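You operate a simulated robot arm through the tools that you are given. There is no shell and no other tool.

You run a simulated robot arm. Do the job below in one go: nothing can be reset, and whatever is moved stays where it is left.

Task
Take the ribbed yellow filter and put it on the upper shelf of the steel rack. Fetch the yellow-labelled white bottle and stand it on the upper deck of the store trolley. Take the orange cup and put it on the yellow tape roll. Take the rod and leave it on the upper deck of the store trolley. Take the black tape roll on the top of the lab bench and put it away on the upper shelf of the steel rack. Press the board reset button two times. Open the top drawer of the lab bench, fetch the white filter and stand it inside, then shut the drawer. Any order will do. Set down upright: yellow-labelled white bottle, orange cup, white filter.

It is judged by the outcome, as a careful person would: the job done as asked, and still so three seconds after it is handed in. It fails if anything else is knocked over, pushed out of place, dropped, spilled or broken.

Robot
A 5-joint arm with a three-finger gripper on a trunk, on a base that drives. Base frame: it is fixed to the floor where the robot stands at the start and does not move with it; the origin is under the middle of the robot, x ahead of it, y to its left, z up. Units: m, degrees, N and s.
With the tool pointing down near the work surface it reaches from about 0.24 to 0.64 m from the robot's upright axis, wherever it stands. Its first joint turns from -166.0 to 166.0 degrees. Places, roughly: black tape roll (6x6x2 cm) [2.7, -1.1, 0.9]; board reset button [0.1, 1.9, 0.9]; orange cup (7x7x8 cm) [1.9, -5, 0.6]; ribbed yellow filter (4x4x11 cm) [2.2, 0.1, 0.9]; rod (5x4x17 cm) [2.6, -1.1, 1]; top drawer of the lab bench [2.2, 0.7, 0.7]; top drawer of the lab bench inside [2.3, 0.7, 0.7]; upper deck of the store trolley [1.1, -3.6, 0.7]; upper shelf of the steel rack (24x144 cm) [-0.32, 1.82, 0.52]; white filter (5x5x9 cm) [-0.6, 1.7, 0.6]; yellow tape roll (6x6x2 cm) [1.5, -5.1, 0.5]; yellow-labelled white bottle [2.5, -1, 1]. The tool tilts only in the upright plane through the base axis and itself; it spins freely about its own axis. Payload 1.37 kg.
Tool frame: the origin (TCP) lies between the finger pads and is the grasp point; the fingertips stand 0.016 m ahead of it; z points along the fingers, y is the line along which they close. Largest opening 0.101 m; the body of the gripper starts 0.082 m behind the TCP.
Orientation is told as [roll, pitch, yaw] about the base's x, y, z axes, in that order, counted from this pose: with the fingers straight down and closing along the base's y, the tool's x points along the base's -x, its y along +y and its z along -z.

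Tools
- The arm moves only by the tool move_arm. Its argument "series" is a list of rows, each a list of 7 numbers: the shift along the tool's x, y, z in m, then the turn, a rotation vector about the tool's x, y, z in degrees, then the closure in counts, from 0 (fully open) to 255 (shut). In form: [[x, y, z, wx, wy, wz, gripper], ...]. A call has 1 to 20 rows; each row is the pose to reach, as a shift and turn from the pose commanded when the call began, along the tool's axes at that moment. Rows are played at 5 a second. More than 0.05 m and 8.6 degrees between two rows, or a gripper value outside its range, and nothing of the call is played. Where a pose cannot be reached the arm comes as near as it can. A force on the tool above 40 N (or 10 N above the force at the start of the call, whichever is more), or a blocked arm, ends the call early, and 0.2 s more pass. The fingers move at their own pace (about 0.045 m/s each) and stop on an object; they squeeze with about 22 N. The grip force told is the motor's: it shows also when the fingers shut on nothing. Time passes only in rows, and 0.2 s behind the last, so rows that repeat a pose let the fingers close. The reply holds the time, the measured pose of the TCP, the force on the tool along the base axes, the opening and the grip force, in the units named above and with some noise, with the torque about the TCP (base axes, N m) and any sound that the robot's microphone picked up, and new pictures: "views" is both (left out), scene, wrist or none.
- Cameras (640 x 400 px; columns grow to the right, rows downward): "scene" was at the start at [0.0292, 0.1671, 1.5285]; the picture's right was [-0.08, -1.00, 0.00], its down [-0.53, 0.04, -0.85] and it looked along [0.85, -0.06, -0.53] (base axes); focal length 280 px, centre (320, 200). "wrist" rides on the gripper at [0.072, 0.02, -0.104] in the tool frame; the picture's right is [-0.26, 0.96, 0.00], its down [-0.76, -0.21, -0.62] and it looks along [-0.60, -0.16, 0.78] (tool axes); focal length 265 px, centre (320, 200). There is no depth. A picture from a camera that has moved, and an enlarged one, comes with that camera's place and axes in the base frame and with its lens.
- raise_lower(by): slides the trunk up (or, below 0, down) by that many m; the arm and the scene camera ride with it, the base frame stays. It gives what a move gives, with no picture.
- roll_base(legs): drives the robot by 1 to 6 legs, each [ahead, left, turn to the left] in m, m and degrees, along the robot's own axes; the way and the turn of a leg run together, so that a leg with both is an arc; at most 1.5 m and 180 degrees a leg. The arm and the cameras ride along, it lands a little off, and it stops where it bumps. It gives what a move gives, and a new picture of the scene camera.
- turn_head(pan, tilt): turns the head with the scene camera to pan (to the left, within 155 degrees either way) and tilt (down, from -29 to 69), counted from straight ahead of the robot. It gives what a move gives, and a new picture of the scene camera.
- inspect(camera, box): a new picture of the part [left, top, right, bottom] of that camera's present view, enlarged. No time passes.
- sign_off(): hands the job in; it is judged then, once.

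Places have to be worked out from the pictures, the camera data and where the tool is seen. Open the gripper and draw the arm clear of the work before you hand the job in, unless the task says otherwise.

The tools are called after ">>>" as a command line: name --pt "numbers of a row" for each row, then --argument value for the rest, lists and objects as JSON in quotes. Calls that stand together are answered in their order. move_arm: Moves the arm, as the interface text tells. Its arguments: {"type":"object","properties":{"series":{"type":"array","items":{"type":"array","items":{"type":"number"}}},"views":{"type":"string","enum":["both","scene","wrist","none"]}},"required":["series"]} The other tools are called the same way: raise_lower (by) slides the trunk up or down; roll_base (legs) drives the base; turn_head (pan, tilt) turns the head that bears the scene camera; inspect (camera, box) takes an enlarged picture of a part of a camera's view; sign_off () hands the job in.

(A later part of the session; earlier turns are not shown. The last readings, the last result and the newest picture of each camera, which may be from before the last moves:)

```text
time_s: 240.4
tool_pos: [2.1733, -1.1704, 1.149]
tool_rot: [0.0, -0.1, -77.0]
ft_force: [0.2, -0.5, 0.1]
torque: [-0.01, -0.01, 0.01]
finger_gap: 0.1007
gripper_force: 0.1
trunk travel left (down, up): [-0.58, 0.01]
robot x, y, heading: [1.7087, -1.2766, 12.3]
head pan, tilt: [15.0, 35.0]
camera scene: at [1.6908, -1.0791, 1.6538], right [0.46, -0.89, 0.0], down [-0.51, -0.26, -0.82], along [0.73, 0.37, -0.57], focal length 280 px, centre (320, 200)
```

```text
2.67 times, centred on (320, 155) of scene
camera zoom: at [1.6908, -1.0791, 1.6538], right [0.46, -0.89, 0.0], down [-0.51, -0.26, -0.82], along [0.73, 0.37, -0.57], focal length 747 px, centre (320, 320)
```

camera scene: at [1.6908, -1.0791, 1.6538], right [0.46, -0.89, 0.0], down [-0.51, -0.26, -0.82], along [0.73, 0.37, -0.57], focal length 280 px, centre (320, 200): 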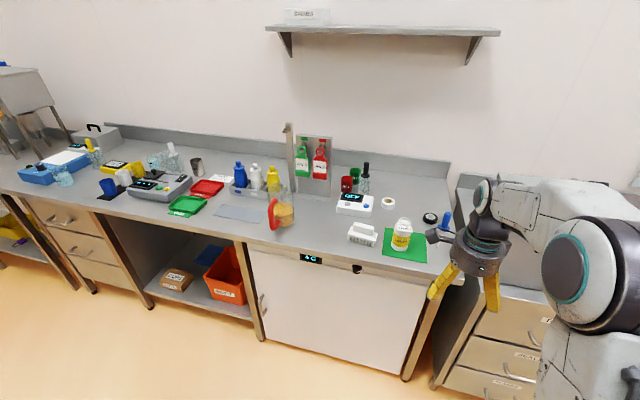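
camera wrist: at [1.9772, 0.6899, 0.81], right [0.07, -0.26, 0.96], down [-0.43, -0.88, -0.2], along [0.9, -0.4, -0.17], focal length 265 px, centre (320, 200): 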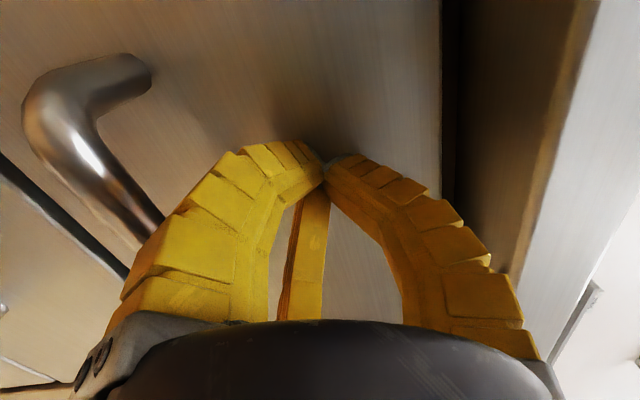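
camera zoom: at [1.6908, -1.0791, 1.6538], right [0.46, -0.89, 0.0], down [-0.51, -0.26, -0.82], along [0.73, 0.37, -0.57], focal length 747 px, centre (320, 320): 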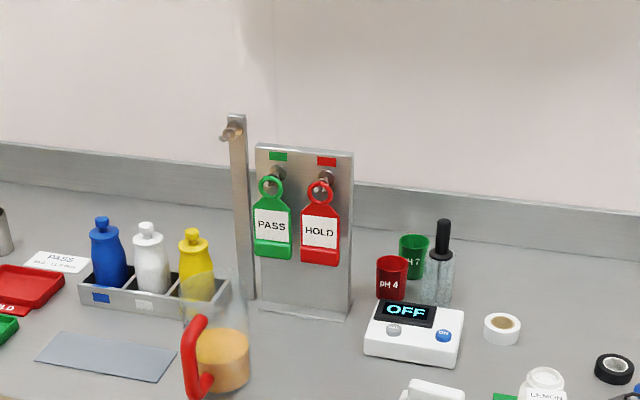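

>>> inspect --camera "scene" --box '[330, 180, 470, 290]'

>>> inspect --camera "wrist" --box '[0, 0, 640, 400]'

```text
3.64 times, centred on (400, 235) of scene
camera zoom: at [1.6908, -1.0791, 1.6538], right [0.46, -0.89, 0.0], down [-0.51, -0.26, -0.82], along [0.73, 0.37, -0.57], focal length 1019 px, centre (29, 73)
```

zoom: 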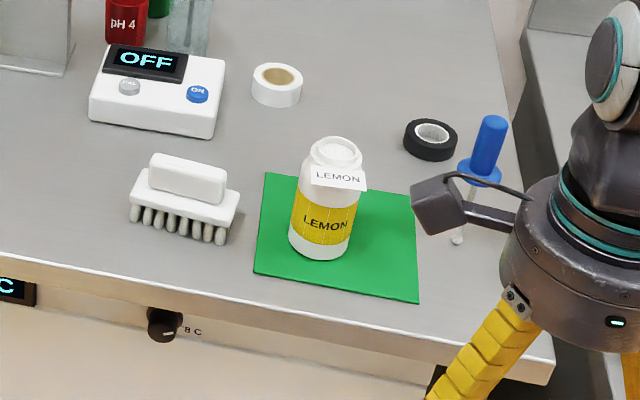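

```text
1.00 times, centred on (320, 200) of wrist (not enlarged: the box is as wide or as high as the picture)
camera zoom: at [2.1764, -1.0962, 1.2533], right [1.0, -0.04, 0.0], down [-0.03, -0.78, 0.62], along [-0.02, -0.62, -0.78], focal length 265 px, centre (320, 200)
```

zoom: 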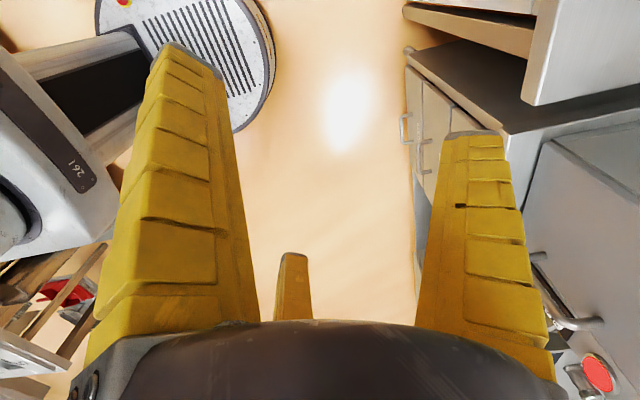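

The LEMON bottle, black tape and an upright blue-handled rod are clearly visible. I zoom further on the rod and tape.

>>> inspect --camera "scene" --box '[425, 200, 473, 255]'

>>> turn_head --pan 0 --tilt 35

```text
7.27 times, centred on (449, 228) of scene
camera zoom: at [1.6908, -1.0791, 1.6538], right [0.46, -0.89, 0.0], down [-0.51, -0.26, -0.82], along [0.73, 0.37, -0.57], focal length 2038 px, centre (-618, 0)
```

zoom: 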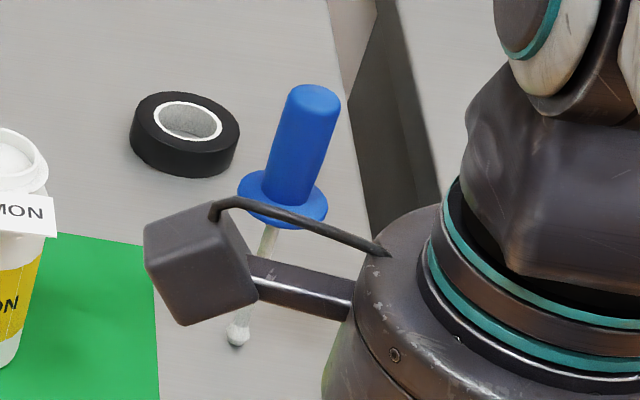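

```text
time_s: 241.2
tool_pos: [2.1751, -1.1701, 1.1495]
tool_rot: [0.1, -0.1, -76.8]
ft_force: [-0.1, 0.2, 0.1]
torque: [-0.02, -0.01, -0.01]
finger_gap: 0.1007
gripper_force: 0.1
trunk travel left (down, up): [-0.58, 0.01]
robot x, y, heading: [1.7112, -1.2768, 12.1]
head pan, tilt: [0.0, 35.0]
camera scene: at [1.6985, -1.1006, 1.6538], right [0.21, -0.98, 0.0], down [-0.56, -0.12, -0.82], along [0.8, 0.17, -0.57], focal length 280 px, centre (320, 200)
```

scene: 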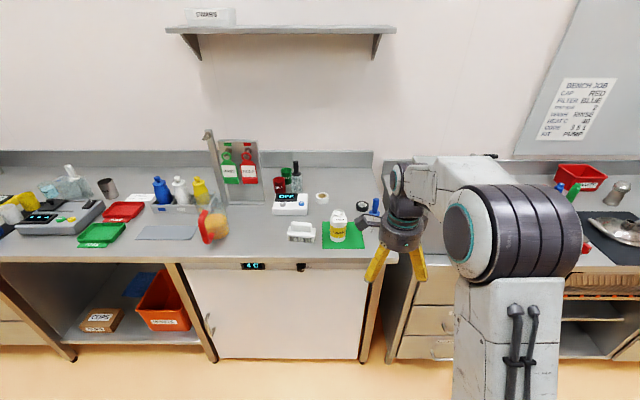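

The rod stands upright at about (2.575, -1.12, top ≈1.06), the black tape lies at about (2.715, -1.069) and the bottle at (2.512, -0.995). I raise the tool a bit and drive 0.42 m forward to reach over to the tape first.

>>> move_arm --pt "0 0 -0.03 0 0 0 0" --pt "0 0 -0.06 0 0 0 0" --views "none"

>>> roll_base --legs '[[0.42, 0, 0]]'

>>> inspect --camera "wrist" --box '[0, 0, 640, 400]'

```text
time_s: 241.8
tool_pos: [2.1766, -1.1687, 1.2086]
tool_rot: [-0.1, 0.0, -76.9]
ft_force: [0.2, -0.7, -0.3]
torque: [-0.02, -0.01, -0.02]
finger_gap: 0.1005
gripper_force: 0.0
trunk travel left (down, up): [-0.58, 0.01]
robot x, y, heading: [1.7114, -1.2765, 12.3]
head pan, tilt: [0.0, 35.0]
```

```text
time_s: 244.4
tool_pos: [2.58, -1.0775, 1.2071]
tool_rot: [-0.2, 0.0, -76.6]
ft_force: [-0.4, 0.1, -0.6]
torque: [0.0, 0.0, 0.01]
finger_gap: 0.1006
gripper_force: 0.0
trunk travel left (down, up): [-0.58, 0.01]
robot x, y, heading: [2.113, -1.1874, 12.8]
head pan, tilt: [0.0, 35.0]
camera scene: at [2.1029, -1.0122, 1.6538], right [0.22, -0.98, 0.0], down [-0.56, -0.12, -0.82], along [0.8, 0.18, -0.57], focal length 280 px, centre (320, 200)
```

scene: 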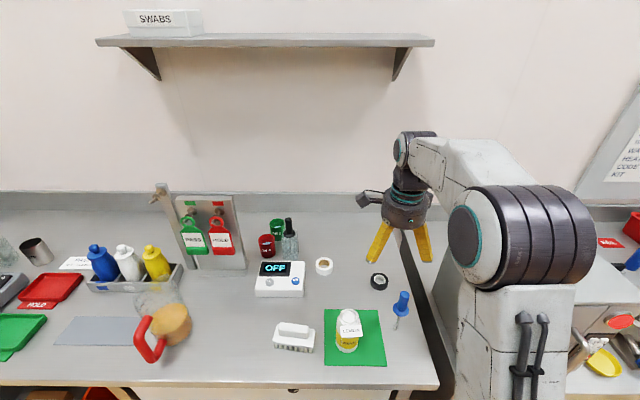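

```text
1.00 times, centred on (320, 200) of wrist (not enlarged: the box is as wide or as high as the picture)
camera zoom: at [2.5829, -1.0034, 1.3125], right [1.0, -0.03, 0.0], down [-0.03, -0.78, 0.62], along [-0.02, -0.62, -0.78], focal length 265 px, centre (320, 200)
```

zoom: 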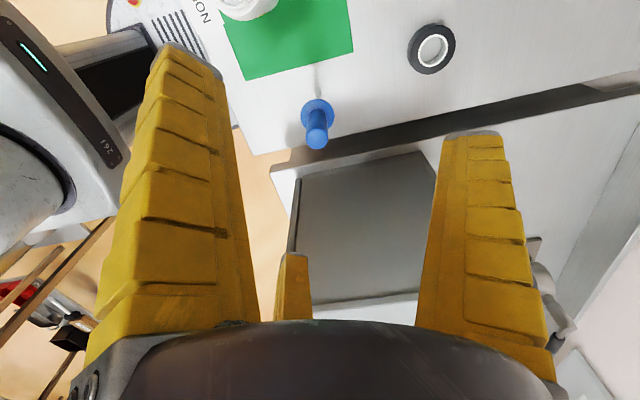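

Both cameras agree: tape at (2.730, -1.067), rod at (2.576, -1.121). I edge 3 cm closer and move the hand over the tape.

>>> roll_base --legs '[[0.03, 0, 0]]'

>>> move_arm --pt "-0.008 0.04 0 0 0 0 0" --pt "-0.016 0.08 0 0 0 0 0" --pt "-0.024 0.118 0 0 0 0 0" --pt "-0.024 0.118 0.04 0 0 0 0" --pt "-0.024 0.118 0.08 0 0 0 0"

```text
time_s: 245.2
tool_pos: [2.6103, -1.0716, 1.2085]
tool_rot: [-0.1, 0.0, -76.5]
ft_force: [0.6, 0.7, -0.9]
torque: [-0.01, 0.08, -0.01]
finger_gap: 0.1005
gripper_force: 0.0
trunk travel left (down, up): [-0.58, 0.01]
robot x, y, heading: [2.1416, -1.1784, 12.7]
head pan, tilt: [0.0, 35.0]
camera scene: at [2.1333, -1.0055, 1.6538], right [0.22, -0.98, 0.0], down [-0.56, -0.12, -0.82], along [0.8, 0.18, -0.57], focal length 280 px, centre (320, 200)
```

scene: 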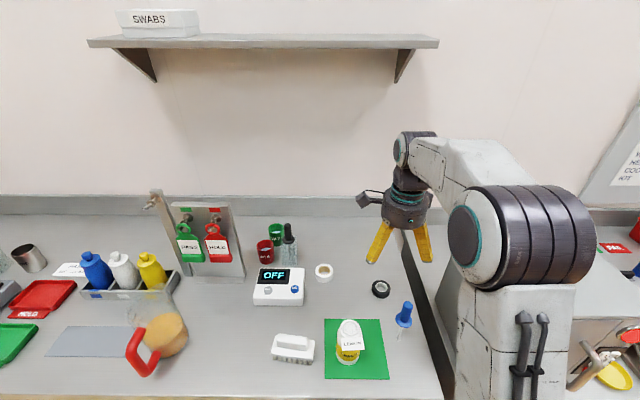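

```text
time_s: 246.4
tool_pos: [2.7322, -1.068, 1.1287]
tool_rot: [-0.1, -0.1, -76.7]
ft_force: [-0.3, -0.3, -0.2]
torque: [-0.02, 0.02, -0.03]
finger_gap: 0.1005
gripper_force: 0.1
trunk travel left (down, up): [-0.58, 0.01]
robot x, y, heading: [2.1418, -1.1817, 12.4]
head pan, tilt: [0.0, 35.0]
camera scene: at [2.1324, -1.0057, 1.6538], right [0.22, -0.98, 0.0], down [-0.56, -0.12, -0.82], along [0.8, 0.18, -0.57], focal length 280 px, centre (320, 200)
camera wrist: at [2.7344, -0.9936, 1.2322], right [1.0, -0.03, 0.0], down [-0.03, -0.78, 0.62], along [-0.02, -0.62, -0.78], focal length 265 px, centre (320, 200)
```

scene: 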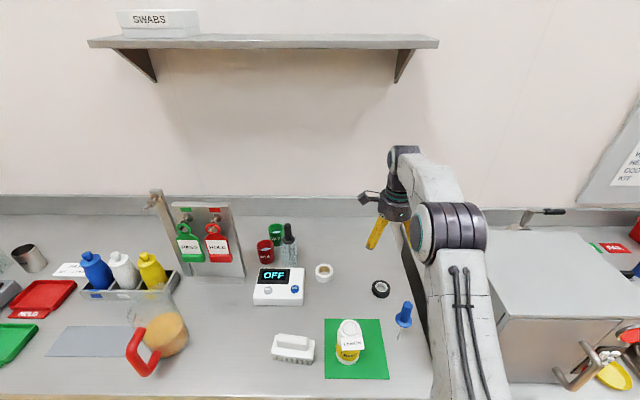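
wrist: 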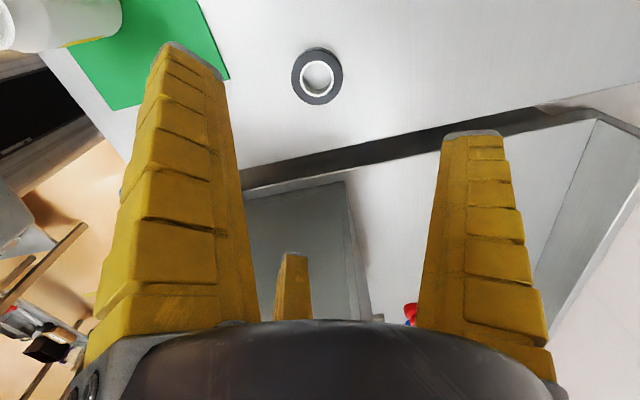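

The tape is centred under the hand within 3 mm, and the forearm passes about 10 cm above the rod. I descend to z≈0.95 and check.

>>> move_arm --pt "0 0 0.04 0 0 0 0" --pt "0 0 0.08 0 0 0 0" --pt "0 0 0.12 0 0 0 0" --pt "0 0 0.15 0 0 0 0" --pt "0 0 0.178 0 0 0 0"

```text
time_s: 247.6
tool_pos: [2.7317, -1.0668, 0.9497]
tool_rot: [-0.1, 0.1, -76.6]
ft_force: [0.3, 0.0, 0.4]
torque: [-0.03, 0.0, -0.01]
finger_gap: 0.1007
gripper_force: 0.0
trunk travel left (down, up): [-0.58, 0.01]
robot x, y, heading: [2.1414, -1.1826, 12.5]
head pan, tilt: [0.0, 35.0]
camera scene: at [2.1316, -1.0059, 1.6538], right [0.22, -0.98, 0.0], down [-0.56, -0.12, -0.82], along [0.8, 0.18, -0.57], focal length 280 px, centre (320, 200)
camera wrist: at [2.7337, -0.9929, 1.0539], right [1.0, -0.03, 0.0], down [-0.03, -0.78, 0.62], along [-0.02, -0.62, -0.78], focal length 265 px, centre (320, 200)
```

scene: 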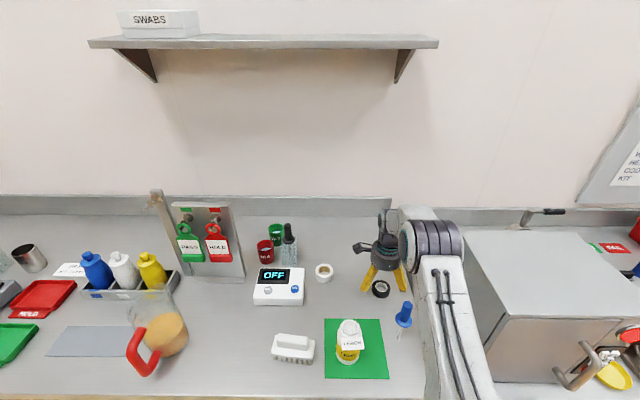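
wrist: 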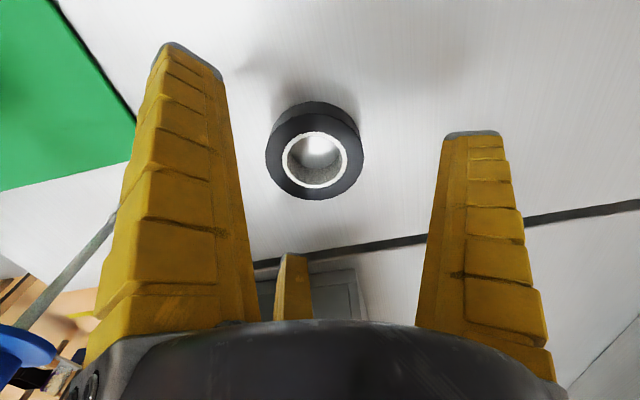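

Aligned over the tape, rod well clear. I descend to z≈0.921 and close on the rim.

>>> move_arm --pt "0 -0.003 0.01 0 0 0 0" --pt "0 -0.003 0.02 0 0 0 0" --pt "0 -0.003 0.028 0 0 0 0" --pt "0 -0.003 0.028 0 0 0 80" --pt "0 -0.003 0.028 0 0 0 130" --pt "0 -0.003 0.028 0 0 0 180" --pt "0 -0.003 0.028 0 0 0 255" --pt "0 -0.003 0.028 0 0 0 255" --pt "0 -0.003 0.028 0 0 0 255"

```text
time_s: 249.6
tool_pos: [2.7268, -1.0674, 0.9228]
tool_rot: [0.1, 0.1, -76.7]
ft_force: [-0.8, 0.8, 2.7]
torque: [-0.01, 0.05, 0.03]
finger_gap: 0.0517
gripper_force: 22.2
trunk travel left (down, up): [-0.58, 0.01]
robot x, y, heading: [2.1434, -1.1815, 12.6]
head pan, tilt: [0.0, 35.0]
camera scene: at [2.1307, -1.006, 1.6539], right [0.22, -0.98, 0.0], down [-0.56, -0.12, -0.82], along [0.8, 0.18, -0.57], focal length 280 px, centre (320, 200)
camera wrist: at [2.7291, -0.993, 1.0278], right [1.0, -0.03, 0.0], down [-0.03, -0.78, 0.62], along [-0.02, -0.62, -0.78], focal length 265 px, centre (320, 200)
```

scene: 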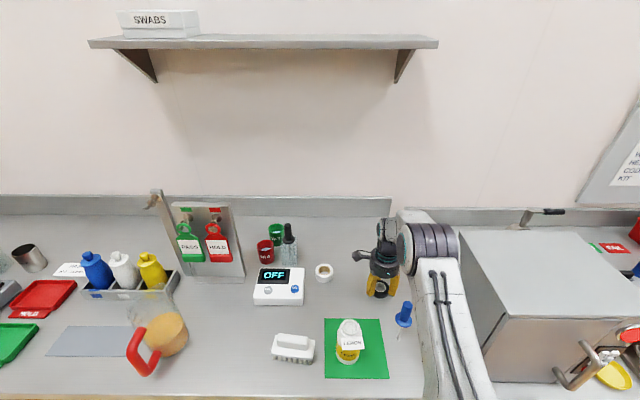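
wrist: 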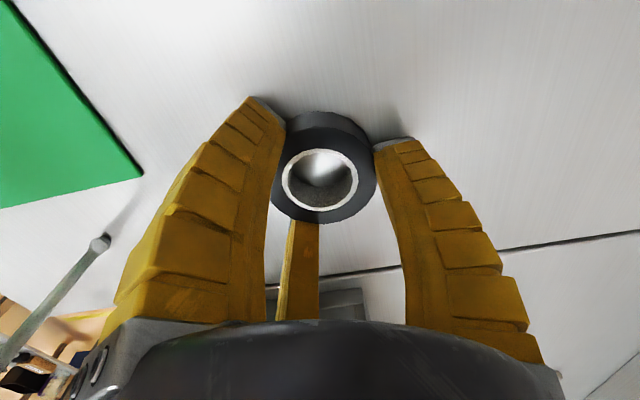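

The tape is gripped (gap 5.2 cm). I test-lift slowly.

>>> move_arm --pt "0 0 -0.003 0 0 0 255" --pt "0 0 -0.007 0 0 0 255" --pt "0 0 -0.012 0 0 0 255" --pt "0 0 -0.02 0 0 0 255" --pt "0 0 -0.03 0 0 0 255" --views "wrist"

```text
time_s: 250.8
tool_pos: [2.7263, -1.0678, 0.952]
tool_rot: [0.0, 0.0, -76.6]
ft_force: [0.0, 0.5, -0.7]
torque: [-0.04, 0.0, -0.01]
finger_gap: 0.0513
gripper_force: 22.1
trunk travel left (down, up): [-0.58, 0.01]
robot x, y, heading: [2.1419, -1.1838, 12.6]
head pan, tilt: [0.0, 35.0]
camera wrist: at [2.7282, -0.9931, 1.0565], right [1.0, -0.03, 0.0], down [-0.03, -0.78, 0.62], along [-0.02, -0.62, -0.78], focal length 265 px, centre (320, 200)
```

wrist: 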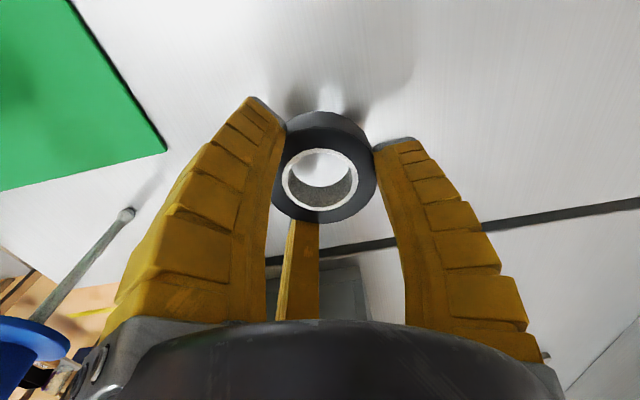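

The tape is lifted. I rise to z≈1.2 so everything passes well over the rod and bottle, then back the base off.

>>> move_arm --pt "0 0 -0.03 0 0 0 255" --pt "0 0 -0.06 0 0 0 255" --pt "0 0 -0.09 0 0 0 255" --pt "0 0 -0.12 0 0 0 255" --pt "0 0 -0.15 0 0 0 255" --pt "0 0 -0.18 0 0 0 255" --pt "0 0 -0.21 0 0 0 255" --pt "0 0 -0.25 0 0 0 255" --views "wrist"

>>> roll_base --legs '[[-0.4, 0, 0]]'

```text
time_s: 252.6
tool_pos: [2.724, -1.0681, 1.2019]
tool_rot: [-0.1, 0.1, -76.6]
ft_force: [0.1, -1.3, -0.1]
torque: [-0.03, 0.01, -0.03]
finger_gap: 0.0511
gripper_force: 22.0
trunk travel left (down, up): [-0.58, 0.01]
robot x, y, heading: [2.1404, -1.1792, 12.2]
head pan, tilt: [0.0, 35.0]
camera wrist: at [2.7268, -0.994, 1.3058], right [1.0, -0.03, 0.0], down [-0.03, -0.78, 0.62], along [-0.02, -0.62, -0.78], focal length 265 px, centre (320, 200)
```

wrist: 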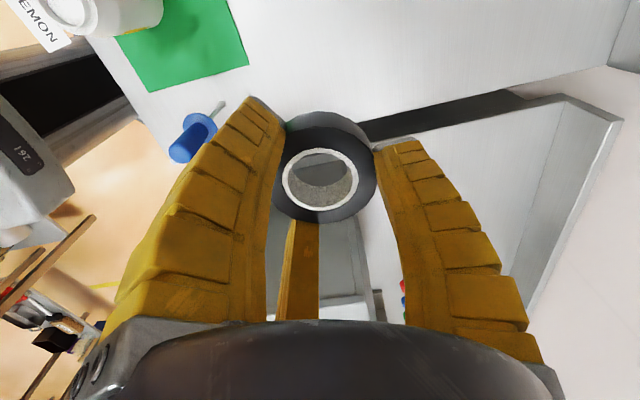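

```text
time_s: 255.1
tool_pos: [2.3358, -1.1552, 1.2004]
tool_rot: [0.0, 0.0, -76.7]
ft_force: [-0.3, 0.8, -0.6]
torque: [0.03, -0.02, 0.0]
finger_gap: 0.0509
gripper_force: 22.3
trunk travel left (down, up): [-0.58, 0.01]
robot x, y, heading: [1.7511, -1.2665, 12.4]
head pan, tilt: [0.0, 35.0]
camera scene: at [1.7416, -1.092, 1.6538], right [0.21, -0.98, 0.0], down [-0.56, -0.12, -0.82], along [0.8, 0.18, -0.57], focal length 280 px, centre (320, 200)
```

scene: 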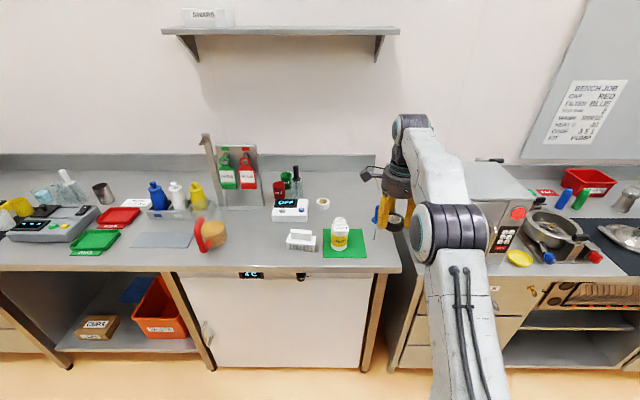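

The rod still stands and the tape is held. I drive back along the aisle, turn left and head for the rack.

>>> roll_base --legs '[[0, 1.3, 0], [0, 0, 90], [0.6, 1.3, 0], [0.55, 0.36, 0]]'

>>> turn_head --pan 0 --tilt 45

```text
time_s: 275.3
tool_pos: [-0.4655, 1.3696, 1.202]
tool_rot: [-0.2, 0.1, 11.1]
ft_force: [-1.0, 0.3, -1.0]
torque: [0.01, -0.03, 0.01]
finger_gap: 0.0511
gripper_force: 22.4
trunk travel left (down, up): [-0.58, 0.01]
robot x, y, heading: [-0.3741, 0.7792, 100.1]
head pan, tilt: [0.0, 35.0]
camera scene: at [-0.553, 0.7766, 1.6538], right [0.98, 0.18, 0.0], down [0.1, -0.56, -0.82], along [-0.15, 0.81, -0.57], focal length 280 px, centre (320, 200)
```

scene: 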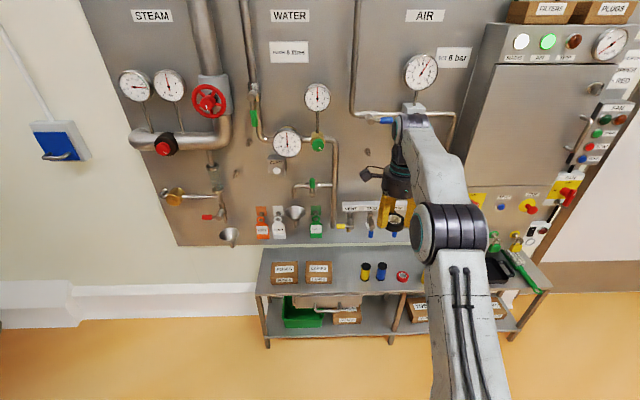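

```text
time_s: 276.1
tool_pos: [-0.4656, 1.3686, 1.2007]
tool_rot: [-0.2, -0.1, 11.2]
ft_force: [0.2, -0.5, -0.1]
torque: [0.02, -0.03, -0.01]
finger_gap: 0.0506
gripper_force: 22.2
trunk travel left (down, up): [-0.58, 0.01]
robot x, y, heading: [-0.3717, 0.7813, 100.0]
head pan, tilt: [0.0, 45.0]
camera scene: at [-0.5514, 0.7695, 1.639], right [0.98, 0.18, 0.0], down [0.13, -0.7, -0.71], along [-0.13, 0.7, -0.71], focal length 280 px, centre (320, 200)
```

scene: 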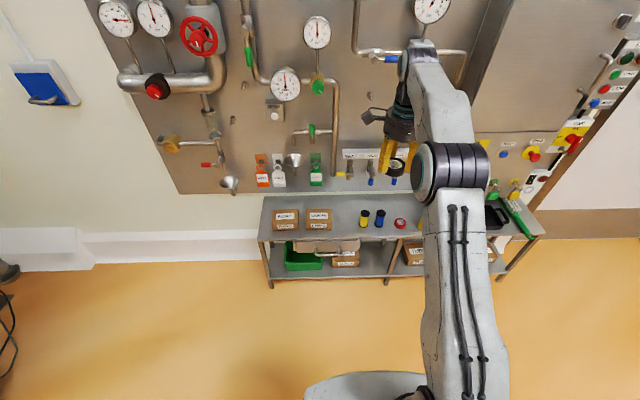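

I edge up to the rack, aiming the tape at the spot the white filter left, then lower the trunk.

>>> roll_base --legs '[[0.3, 0.05, 2]]'

>>> raise_lower --by -0.4

>>> inspect --camera "wrist" --box '[0, 0, 640, 400]'

>>> inspect --camera "scene" --box '[220, 60, 520, 260]'

```text
time_s: 278.1
tool_pos: [-0.5943, 1.6531, 1.2018]
tool_rot: [-0.1, 0.0, 13.2]
ft_force: [-0.5, 0.3, -1.3]
torque: [-0.08, 0.0, 0.01]
finger_gap: 0.0508
gripper_force: 22.0
trunk travel left (down, up): [-0.58, 0.01]
robot x, y, heading: [-0.483, 1.0706, 102.4]
head pan, tilt: [0.0, 45.0]
camera scene: at [-0.6591, 1.0513, 1.6389], right [0.98, 0.21, 0.0], down [0.15, -0.69, -0.71], along [-0.15, 0.69, -0.71], focal length 280 px, centre (320, 200)
```

scene: 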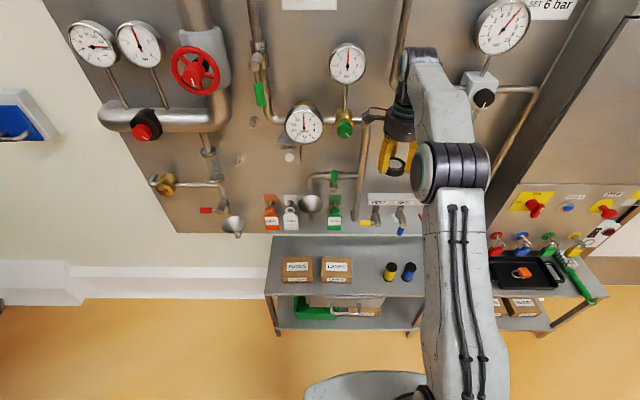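

```text
time_s: 282.0
tool_pos: [-0.5933, 1.6523, 0.8004]
tool_rot: [-0.2, 0.0, 13.3]
ft_force: [0.5, 0.5, -0.3]
torque: [0.01, 0.01, 0.02]
finger_gap: 0.051
gripper_force: 21.7
trunk travel left (down, up): [-0.18, 0.41]
robot x, y, heading: [-0.4838, 1.0698, 102.3]
head pan, tilt: [0.0, 45.0]
```

```text
1.00 times, centred on (320, 200) of wrist (not enlarged: the box is as wide or as high as the picture)
camera zoom: at [-0.6688, 1.6541, 0.9056], right [0.04, 1.0, 0.0], down [0.78, -0.03, 0.62], along [0.62, -0.02, -0.78], focal length 265 px, centre (320, 200)
```

zoom: 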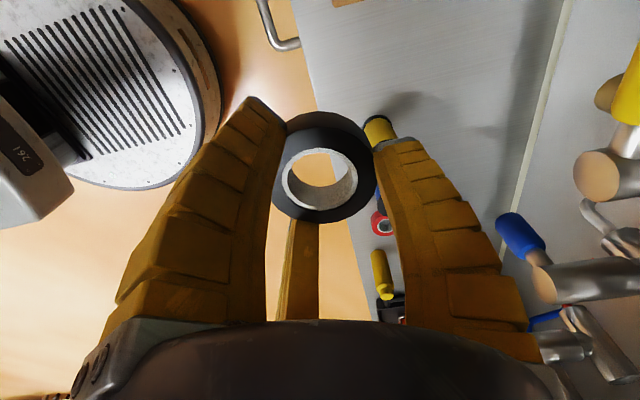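

```text
2.00 times, centred on (370, 160) of scene
camera zoom: at [-0.6587, 1.0503, 1.239], right [0.98, 0.21, 0.0], down [0.15, -0.69, -0.71], along [-0.15, 0.69, -0.71], focal length 560 px, centre (220, 280)
```

zoom: 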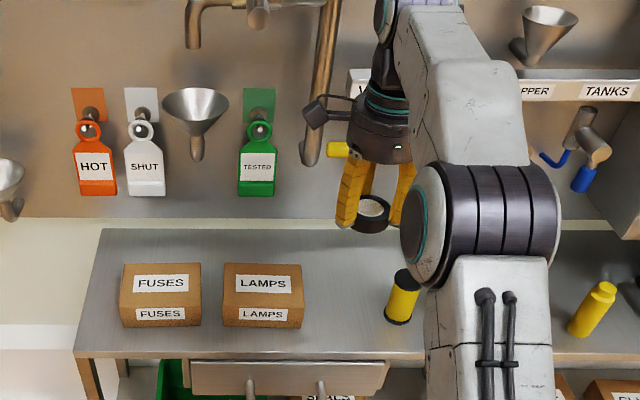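

The TCP is 2 cm inside the shelf's front edge. I shift 3 cm inward, spin 15° so the camera and fingers clear the LAMPS box and yellow filter, and descend to z≈0.60.

>>> move_arm --pt "-0.006 0.016 0 0 0 -7.5 255" --pt "-0.013 0.0316 0 0 0 -15 255" --pt "-0.013 0.0316 0.04 0 0 -15 255" --pt "-0.013 0.0316 0.08 0 0 -15 255" --pt "-0.013 0.0316 0.12 0 0 -15 255" --pt "-0.013 0.0316 0.16 0 0 -15 255" --pt "-0.013 0.0316 0.2 0 0 -15 255"

>>> inspect --camera "scene" --box '[260, 60, 460, 210]'

```text
time_s: 283.6
tool_pos: [-0.586, 1.6851, 0.6014]
tool_rot: [0.0, -0.1, 28.3]
ft_force: [0.5, -0.8, 0.0]
torque: [0.0, -0.02, 0.0]
finger_gap: 0.0509
gripper_force: 22.2
out of reach, approached as far as the arm can: row 2
trunk travel left (down, up): [-0.18, 0.41]
robot x, y, heading: [-0.4806, 1.0692, 102.3]
head pan, tilt: [0.0, 45.0]
camera scene: at [-0.6587, 1.0502, 1.239], right [0.98, 0.21, 0.0], down [0.15, -0.69, -0.71], along [-0.15, 0.69, -0.71], focal length 280 px, centre (320, 200)
camera wrist: at [-0.6593, 1.6678, 0.7052], right [-0.22, 0.97, 0.0], down [0.76, 0.18, 0.62], along [0.61, 0.14, -0.78], focal length 265 px, centre (320, 200)
```

scene: 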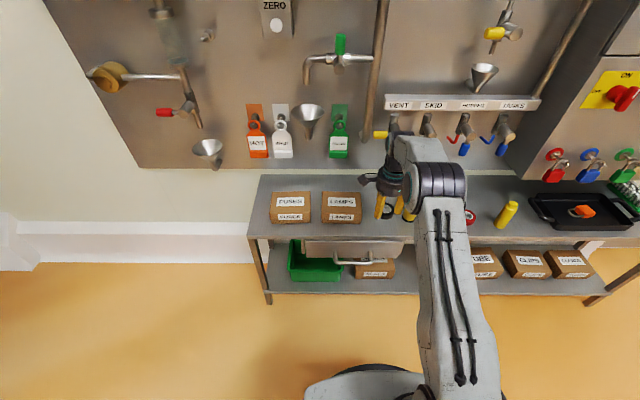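
wrist: 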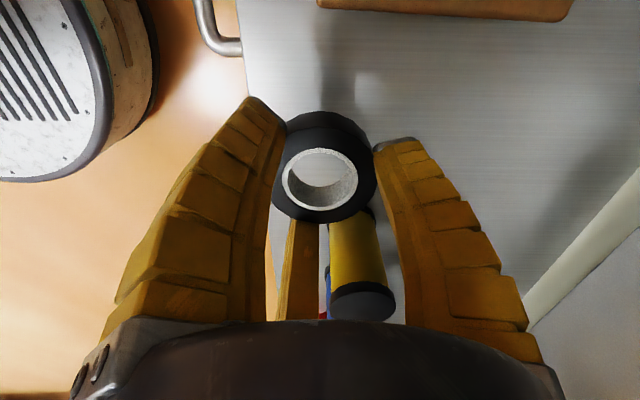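

```text
2.67 times, centred on (360, 135) of scene
camera zoom: at [-0.6587, 1.0502, 1.239], right [0.98, 0.21, 0.0], down [0.15, -0.69, -0.71], along [-0.15, 0.69, -0.71], focal length 747 px, centre (213, 373)
```

zoom: 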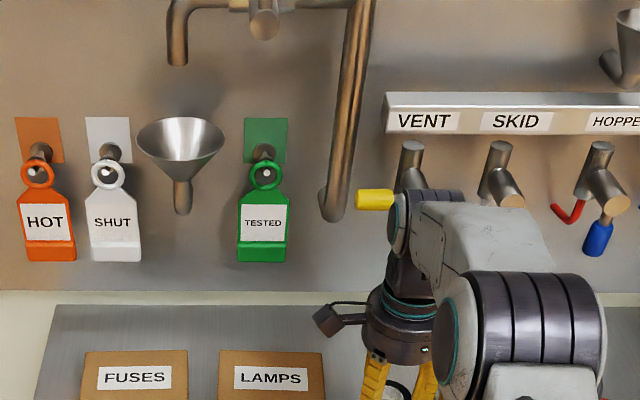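

All clear. I lower the tape slowly to the shelf, watching for contact near z≈0.543.

>>> move_arm --pt "0 0 0.02 0 0 0 255" --pt "0 0 0.035 0 0 0 255" --pt "0 0 0.045 0 0 0 255" --pt "0 0 0.05 0 0 0 255" --views "none"

>>> move_arm --pt "0 0 0.003 0 0 0 255" --pt "0 0 0.006 0 0 0 255" --views "none"

>>> move_arm --pt "0 0 0.002 0 0 0 255" --pt "0 0 0.004 0 0 0 255"

```text
time_s: 284.6
tool_pos: [-0.5877, 1.686, 0.5502]
tool_rot: [-0.1, 0.0, 28.2]
ft_force: [0.4, -0.5, -1.4]
torque: [0.02, 0.01, -0.05]
finger_gap: 0.0511
gripper_force: 21.7
trunk travel left (down, up): [-0.18, 0.41]
robot x, y, heading: [-0.4879, 1.0712, 102.3]
head pan, tilt: [0.0, 45.0]
```

```text
time_s: 285.2
tool_pos: [-0.5892, 1.6853, 0.5447]
tool_rot: [-0.1, 0.0, 28.3]
ft_force: [0.0, -0.4, -0.6]
torque: [0.01, 0.02, -0.01]
finger_gap: 0.0508
gripper_force: 22.0
trunk travel left (down, up): [-0.18, 0.41]
robot x, y, heading: [-0.4803, 1.0689, 102.3]
head pan, tilt: [0.0, 45.0]
```

```text
time_s: 285.8
tool_pos: [-0.5887, 1.6849, 0.5424]
tool_rot: [0.0, -0.1, 28.3]
ft_force: [0.8, -3.4, 11.3]
torque: [-0.14, -0.04, -0.02]
finger_gap: 0.0524
gripper_force: 21.8
trunk travel left (down, up): [-0.18, 0.41]
robot x, y, heading: [-0.4838, 1.0658, 102.7]
head pan, tilt: [0.0, 45.0]
camera scene: at [-0.6585, 1.0489, 1.2392], right [0.98, 0.21, 0.0], down [0.15, -0.69, -0.71], along [-0.15, 0.69, -0.71], focal length 280 px, centre (320, 200)
camera wrist: at [-0.6616, 1.6683, 0.6473], right [-0.22, 0.97, 0.0], down [0.76, 0.17, 0.62], along [0.6, 0.14, -0.78], focal length 265 px, centre (320, 200)
```

scene: 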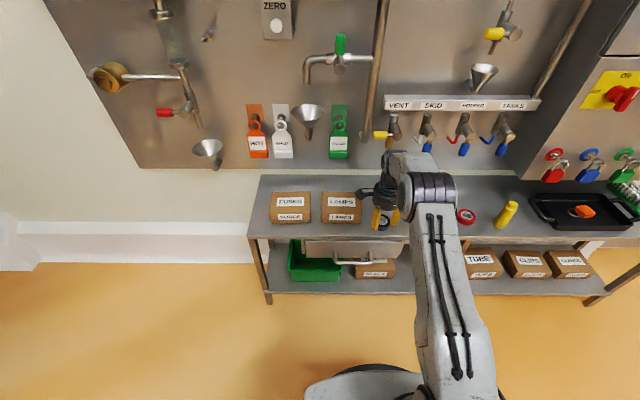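
wrist: 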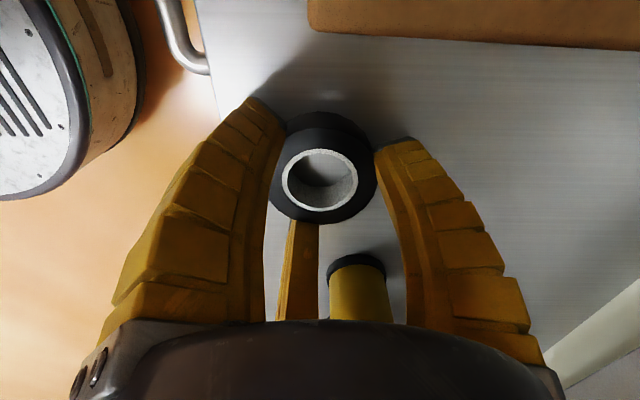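

The tape rests on the shelf (11 N). I open just enough to clear the rim and rise straight up.

>>> move_arm --pt "0 0 -0.001 0 0 0 180" --pt "0 0 -0.001 0 0 0 130" --pt "0 0 -0.001 0 0 0 90" --pt "0 0 -0.001 0 0 0 85" --pt "0 0 -0.001 0 0 0 85" --pt "0 0 -0.02 0 0 0 85" --pt "0 0 -0.05 0 0 0 85" --pt "0 0 -0.08 0 0 0 85" --pt "0 0 -0.12 0 0 0 85"

```text
time_s: 287.8
tool_pos: [-0.5879, 1.6845, 0.6605]
tool_rot: [-0.1, 0.0, 28.2]
ft_force: [-0.9, 0.0, -0.7]
torque: [0.02, -0.05, 0.02]
finger_gap: 0.0704
gripper_force: 2.1
trunk travel left (down, up): [-0.18, 0.41]
robot x, y, heading: [-0.4835, 1.068, 102.3]
head pan, tilt: [0.0, 45.0]
camera scene: at [-0.6587, 1.0504, 1.2389], right [0.98, 0.21, 0.0], down [0.15, -0.69, -0.71], along [-0.15, 0.69, -0.71], focal length 280 px, centre (320, 200)
camera wrist: at [-0.6608, 1.6671, 0.765], right [-0.22, 0.97, 0.0], down [0.76, 0.18, 0.62], along [0.61, 0.14, -0.78], focal length 265 px, centre (320, 200)
```

scene: 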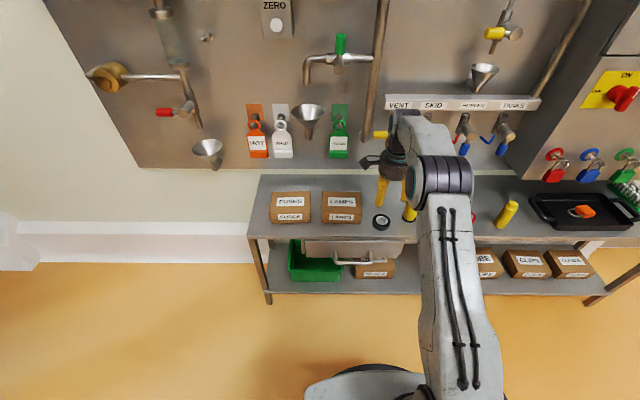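
wrist: 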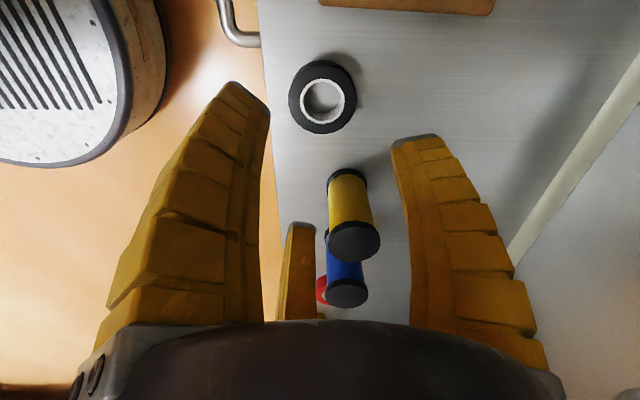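

The black tape lies safely on the shelf. I back off, raise the trunk and return along the aisle to the bench for the bottle.

>>> roll_base --legs '[[-0.35, 0, 0]]'

>>> raise_lower --by 0.41

>>> roll_base --legs '[[-0.55, -1.3, 0], [-0.5, -0.4, 0], [0, 0, -90], [0, -1.1, 0]]'

>>> turn_head --pan 15 --tilt 35

```text
time_s: 290.0
tool_pos: [-0.5129, 1.3457, 0.6608]
tool_rot: [-0.1, 0.0, 27.9]
ft_force: [0.4, 0.9, -0.2]
torque: [-0.02, -0.02, 0.0]
finger_gap: 0.0704
gripper_force: 2.1
trunk travel left (down, up): [-0.18, 0.41]
robot x, y, heading: [-0.4069, 0.7296, 101.9]
head pan, tilt: [0.0, 45.0]
camera scene: at [-0.5862, 0.7128, 1.239], right [0.98, 0.21, 0.0], down [0.15, -0.69, -0.71], along [-0.15, 0.69, -0.71], focal length 280 px, centre (320, 200)
```

scene: 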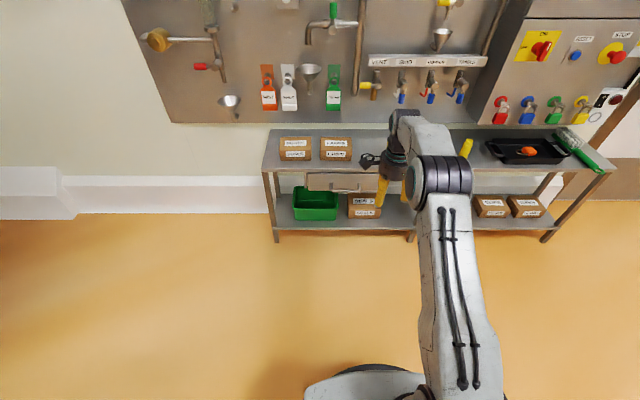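

```text
refused: 0.41 is not a number from -0.4 to 0.4
```

```text
time_s: 309.3
tool_pos: [2.3309, -0.9024, 0.661]
tool_rot: [0.0, -0.1, -61.4]
ft_force: [0.1, -0.2, -0.6]
torque: [0.02, -0.01, 0.02]
finger_gap: 0.0703
gripper_force: 2.7
trunk travel left (down, up): [-0.18, 0.41]
robot x, y, heading: [1.7204, -1.0113, 12.7]
head pan, tilt: [0.0, 45.0]
camera scene: at [1.6974, -0.8382, 1.239], right [0.22, -0.98, 0.0], down [-0.69, -0.16, -0.71], along [0.69, 0.16, -0.71], focal length 280 px, centre (320, 200)
```

scene: 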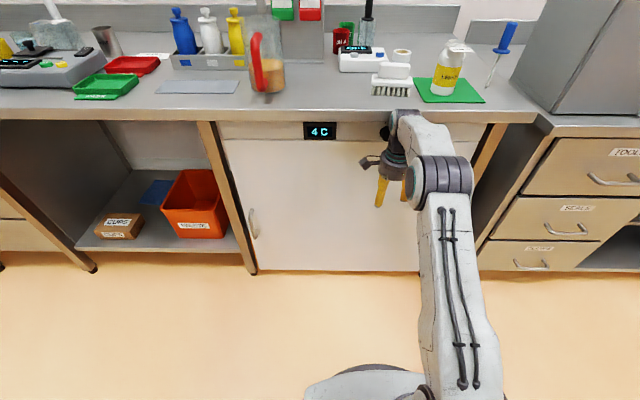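

```text
time_s: 310.1
tool_pos: [2.3307, -0.9034, 0.6597]
tool_rot: [-0.1, 0.0, -61.3]
ft_force: [0.0, 0.1, 0.5]
torque: [-0.01, 0.01, 0.01]
finger_gap: 0.0702
gripper_force: 2.2
trunk travel left (down, up): [-0.18, 0.41]
robot x, y, heading: [1.7141, -1.0176, 12.7]
head pan, tilt: [15.0, 35.0]
camera scene: at [1.6961, -0.8152, 1.2538], right [0.47, -0.89, 0.0], down [-0.51, -0.27, -0.82], along [0.72, 0.38, -0.57], focal length 280 px, centre (320, 200)
```

scene: 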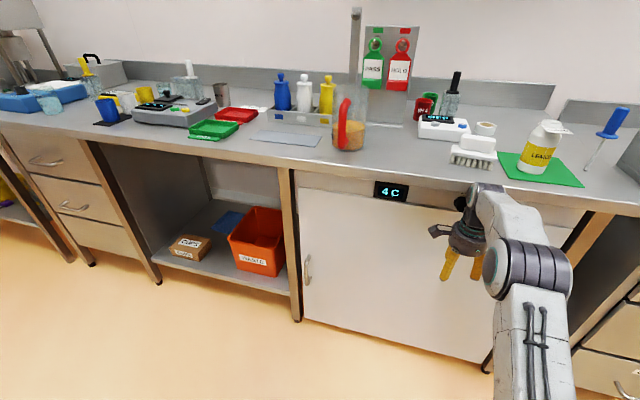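

The trunk raise was refused (limit 0.4), so the arm travelled low, but nothing was touched. I back away from the bench and raise the trunk now.

>>> roll_base --legs '[[-0.17, 0, 0]]'

>>> raise_lower --by 0.4

>>> move_arm --pt "0 0 -0.04 0 0 0 0" --pt "0 0 -0.08 0 0 0 0" --pt "0 0 -0.12 0 0 7 0" --pt "0 0 -0.14 0 0 14 0" --pt "0 0 -0.14 0 0 21 0" --pt "0 0 -0.14 0 0 27 0" --views "scene"

```text
time_s: 311.5
tool_pos: [2.1667, -0.9379, 0.6601]
tool_rot: [-0.1, 0.0, -61.2]
ft_force: [0.4, 0.6, -0.7]
torque: [-0.03, 0.04, -0.01]
finger_gap: 0.0703
gripper_force: 2.6
trunk travel left (down, up): [-0.18, 0.41]
robot x, y, heading: [1.5488, -1.0536, 12.8]
head pan, tilt: [15.0, 35.0]
camera scene: at [1.5318, -0.8525, 1.2538], right [0.47, -0.88, 0.0], down [-0.51, -0.27, -0.82], along [0.72, 0.38, -0.57], focal length 280 px, centre (320, 200)
```

scene: 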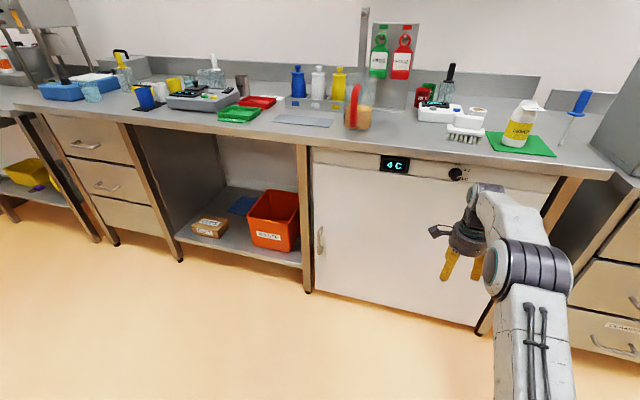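

```text
time_s: 315.4
tool_pos: [2.166, -0.9376, 1.0606]
tool_rot: [-0.1, 0.0, -61.2]
ft_force: [-0.2, -0.6, -0.1]
torque: [0.02, 0.03, -0.03]
finger_gap: 0.0703
gripper_force: 2.4
trunk travel left (down, up): [-0.58, 0.01]
robot x, y, heading: [1.5534, -1.0505, 13.0]
head pan, tilt: [15.0, 35.0]
```

```text
time_s: 316.8
tool_pos: [2.1551, -0.9407, 1.1927]
tool_rot: [-0.2, -0.1, -88.3]
ft_force: [0.4, 0.7, -0.2]
torque: [0.03, 0.12, 0.02]
finger_gap: 0.1003
gripper_force: 0.1
out of reach, approached as far as the arm can: row 3, 4, 5, 6
trunk travel left (down, up): [-0.58, 0.01]
robot x, y, heading: [1.5516, -1.0511, 12.8]
head pan, tilt: [15.0, 35.0]
camera scene: at [1.5352, -0.8519, 1.6538], right [0.47, -0.88, 0.0], down [-0.51, -0.27, -0.82], along [0.72, 0.38, -0.58], focal length 280 px, centre (320, 200)
```

scene: 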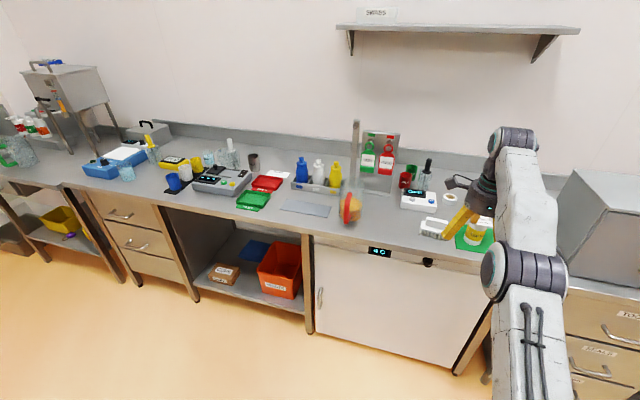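

I retract the arm to about 0.5 m reach and drive in front of the bottle.

>>> move_arm --pt "0 -0.04 0 0 0 0 0" --pt "0 -0.08 0 0 0 0 0" --pt "0 -0.11 0 0 0 0 0" --views "none"

>>> roll_base --legs '[[0.4, -0.158, 0]]'

>>> inspect --camera "wrist" --box '[0, 0, 640, 400]'

```text
time_s: 317.6
tool_pos: [2.0438, -0.9434, 1.1942]
tool_rot: [0.1, 0.0, -88.1]
ft_force: [0.8, 0.1, -0.1]
torque: [0.03, -0.03, 0.0]
finger_gap: 0.1007
gripper_force: 0.0
trunk travel left (down, up): [-0.58, 0.01]
robot x, y, heading: [1.5491, -1.0505, 12.8]
head pan, tilt: [15.0, 35.0]
```

```text
time_s: 320.2
tool_pos: [2.4716, -1.0055, 1.1929]
tool_rot: [-0.1, 0.1, -88.1]
ft_force: [-0.1, -1.2, 0.1]
torque: [0.01, 0.01, -0.07]
finger_gap: 0.1004
gripper_force: 0.0
trunk travel left (down, up): [-0.58, 0.01]
robot x, y, heading: [1.9784, -1.1146, 12.9]
head pan, tilt: [15.0, 35.0]
camera scene: at [1.9585, -0.9156, 1.6538], right [0.47, -0.88, 0.0], down [-0.51, -0.27, -0.82], along [0.72, 0.38, -0.57], focal length 280 px, centre (320, 200)
```

scene: 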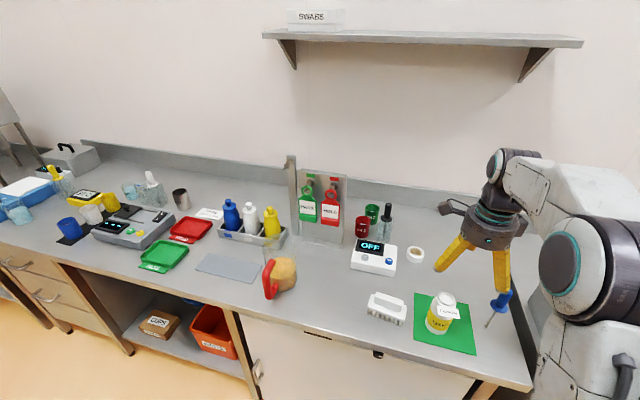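

```text
1.00 times, centred on (320, 200) of wrist (not enlarged: the box is as wide or as high as the picture)
camera zoom: at [2.4883, -0.9337, 1.2977], right [0.97, -0.23, 0.0], down [-0.18, -0.76, 0.62], along [-0.15, -0.6, -0.78], focal length 265 px, centre (320, 200)
```

zoom: 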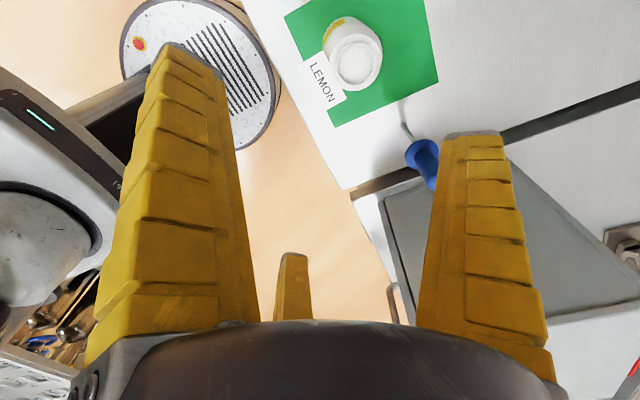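

The bottle is at (2.512, -0.992) with its tag toward me. I centre above it, turn 16° so the tag lies between two fingers, and descend to just above it.

>>> move_arm --pt "0.006 0.02 0 0 0 -8 0" --pt "0.0122 0.0408 0 0 0 -16 0" --pt "0.0122 0.0408 0.04 0 0 -16 0" --pt "0.0122 0.0408 0.08 0 0 -16 0" --pt "0.0122 0.0408 0.12 0 0 -16 0"

```text
time_s: 321.4
tool_pos: [2.5096, -0.9916, 1.0736]
tool_rot: [-0.1, -0.1, -72.1]
ft_force: [0.6, 0.0, -0.1]
torque: [-0.01, 0.01, 0.01]
finger_gap: 0.1007
gripper_force: 0.1
trunk travel left (down, up): [-0.58, 0.01]
robot x, y, heading: [1.9784, -1.1131, 12.8]
head pan, tilt: [15.0, 35.0]
camera scene: at [1.9582, -0.9153, 1.6538], right [0.47, -0.88, 0.0], down [-0.51, -0.27, -0.82], along [0.72, 0.38, -0.57], focal length 280 px, centre (320, 200)
camera wrist: at [2.5075, -0.9177, 1.1771], right [1.0, 0.04, 0.0], down [0.04, -0.78, 0.62], along [0.03, -0.62, -0.78], focal length 265 px, centre (320, 200)
```

scene: 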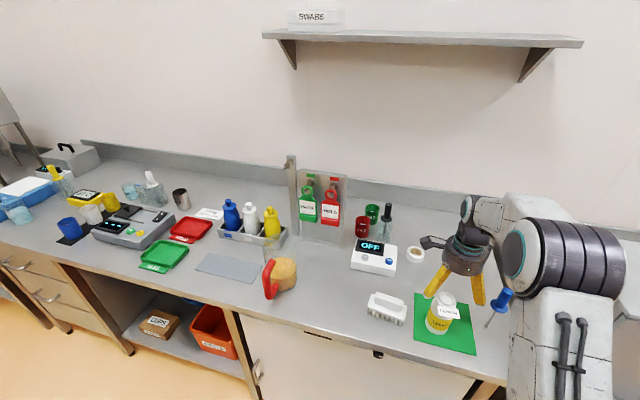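
wrist: 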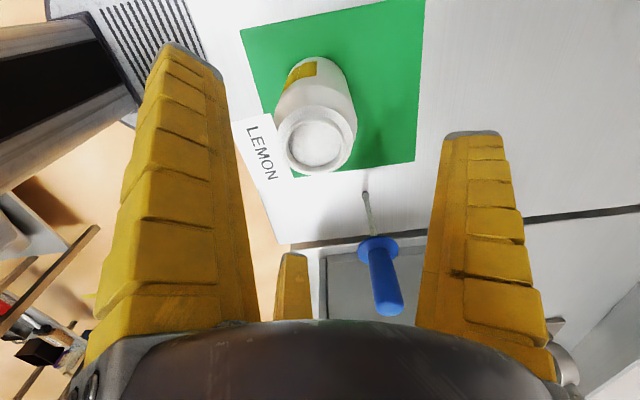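

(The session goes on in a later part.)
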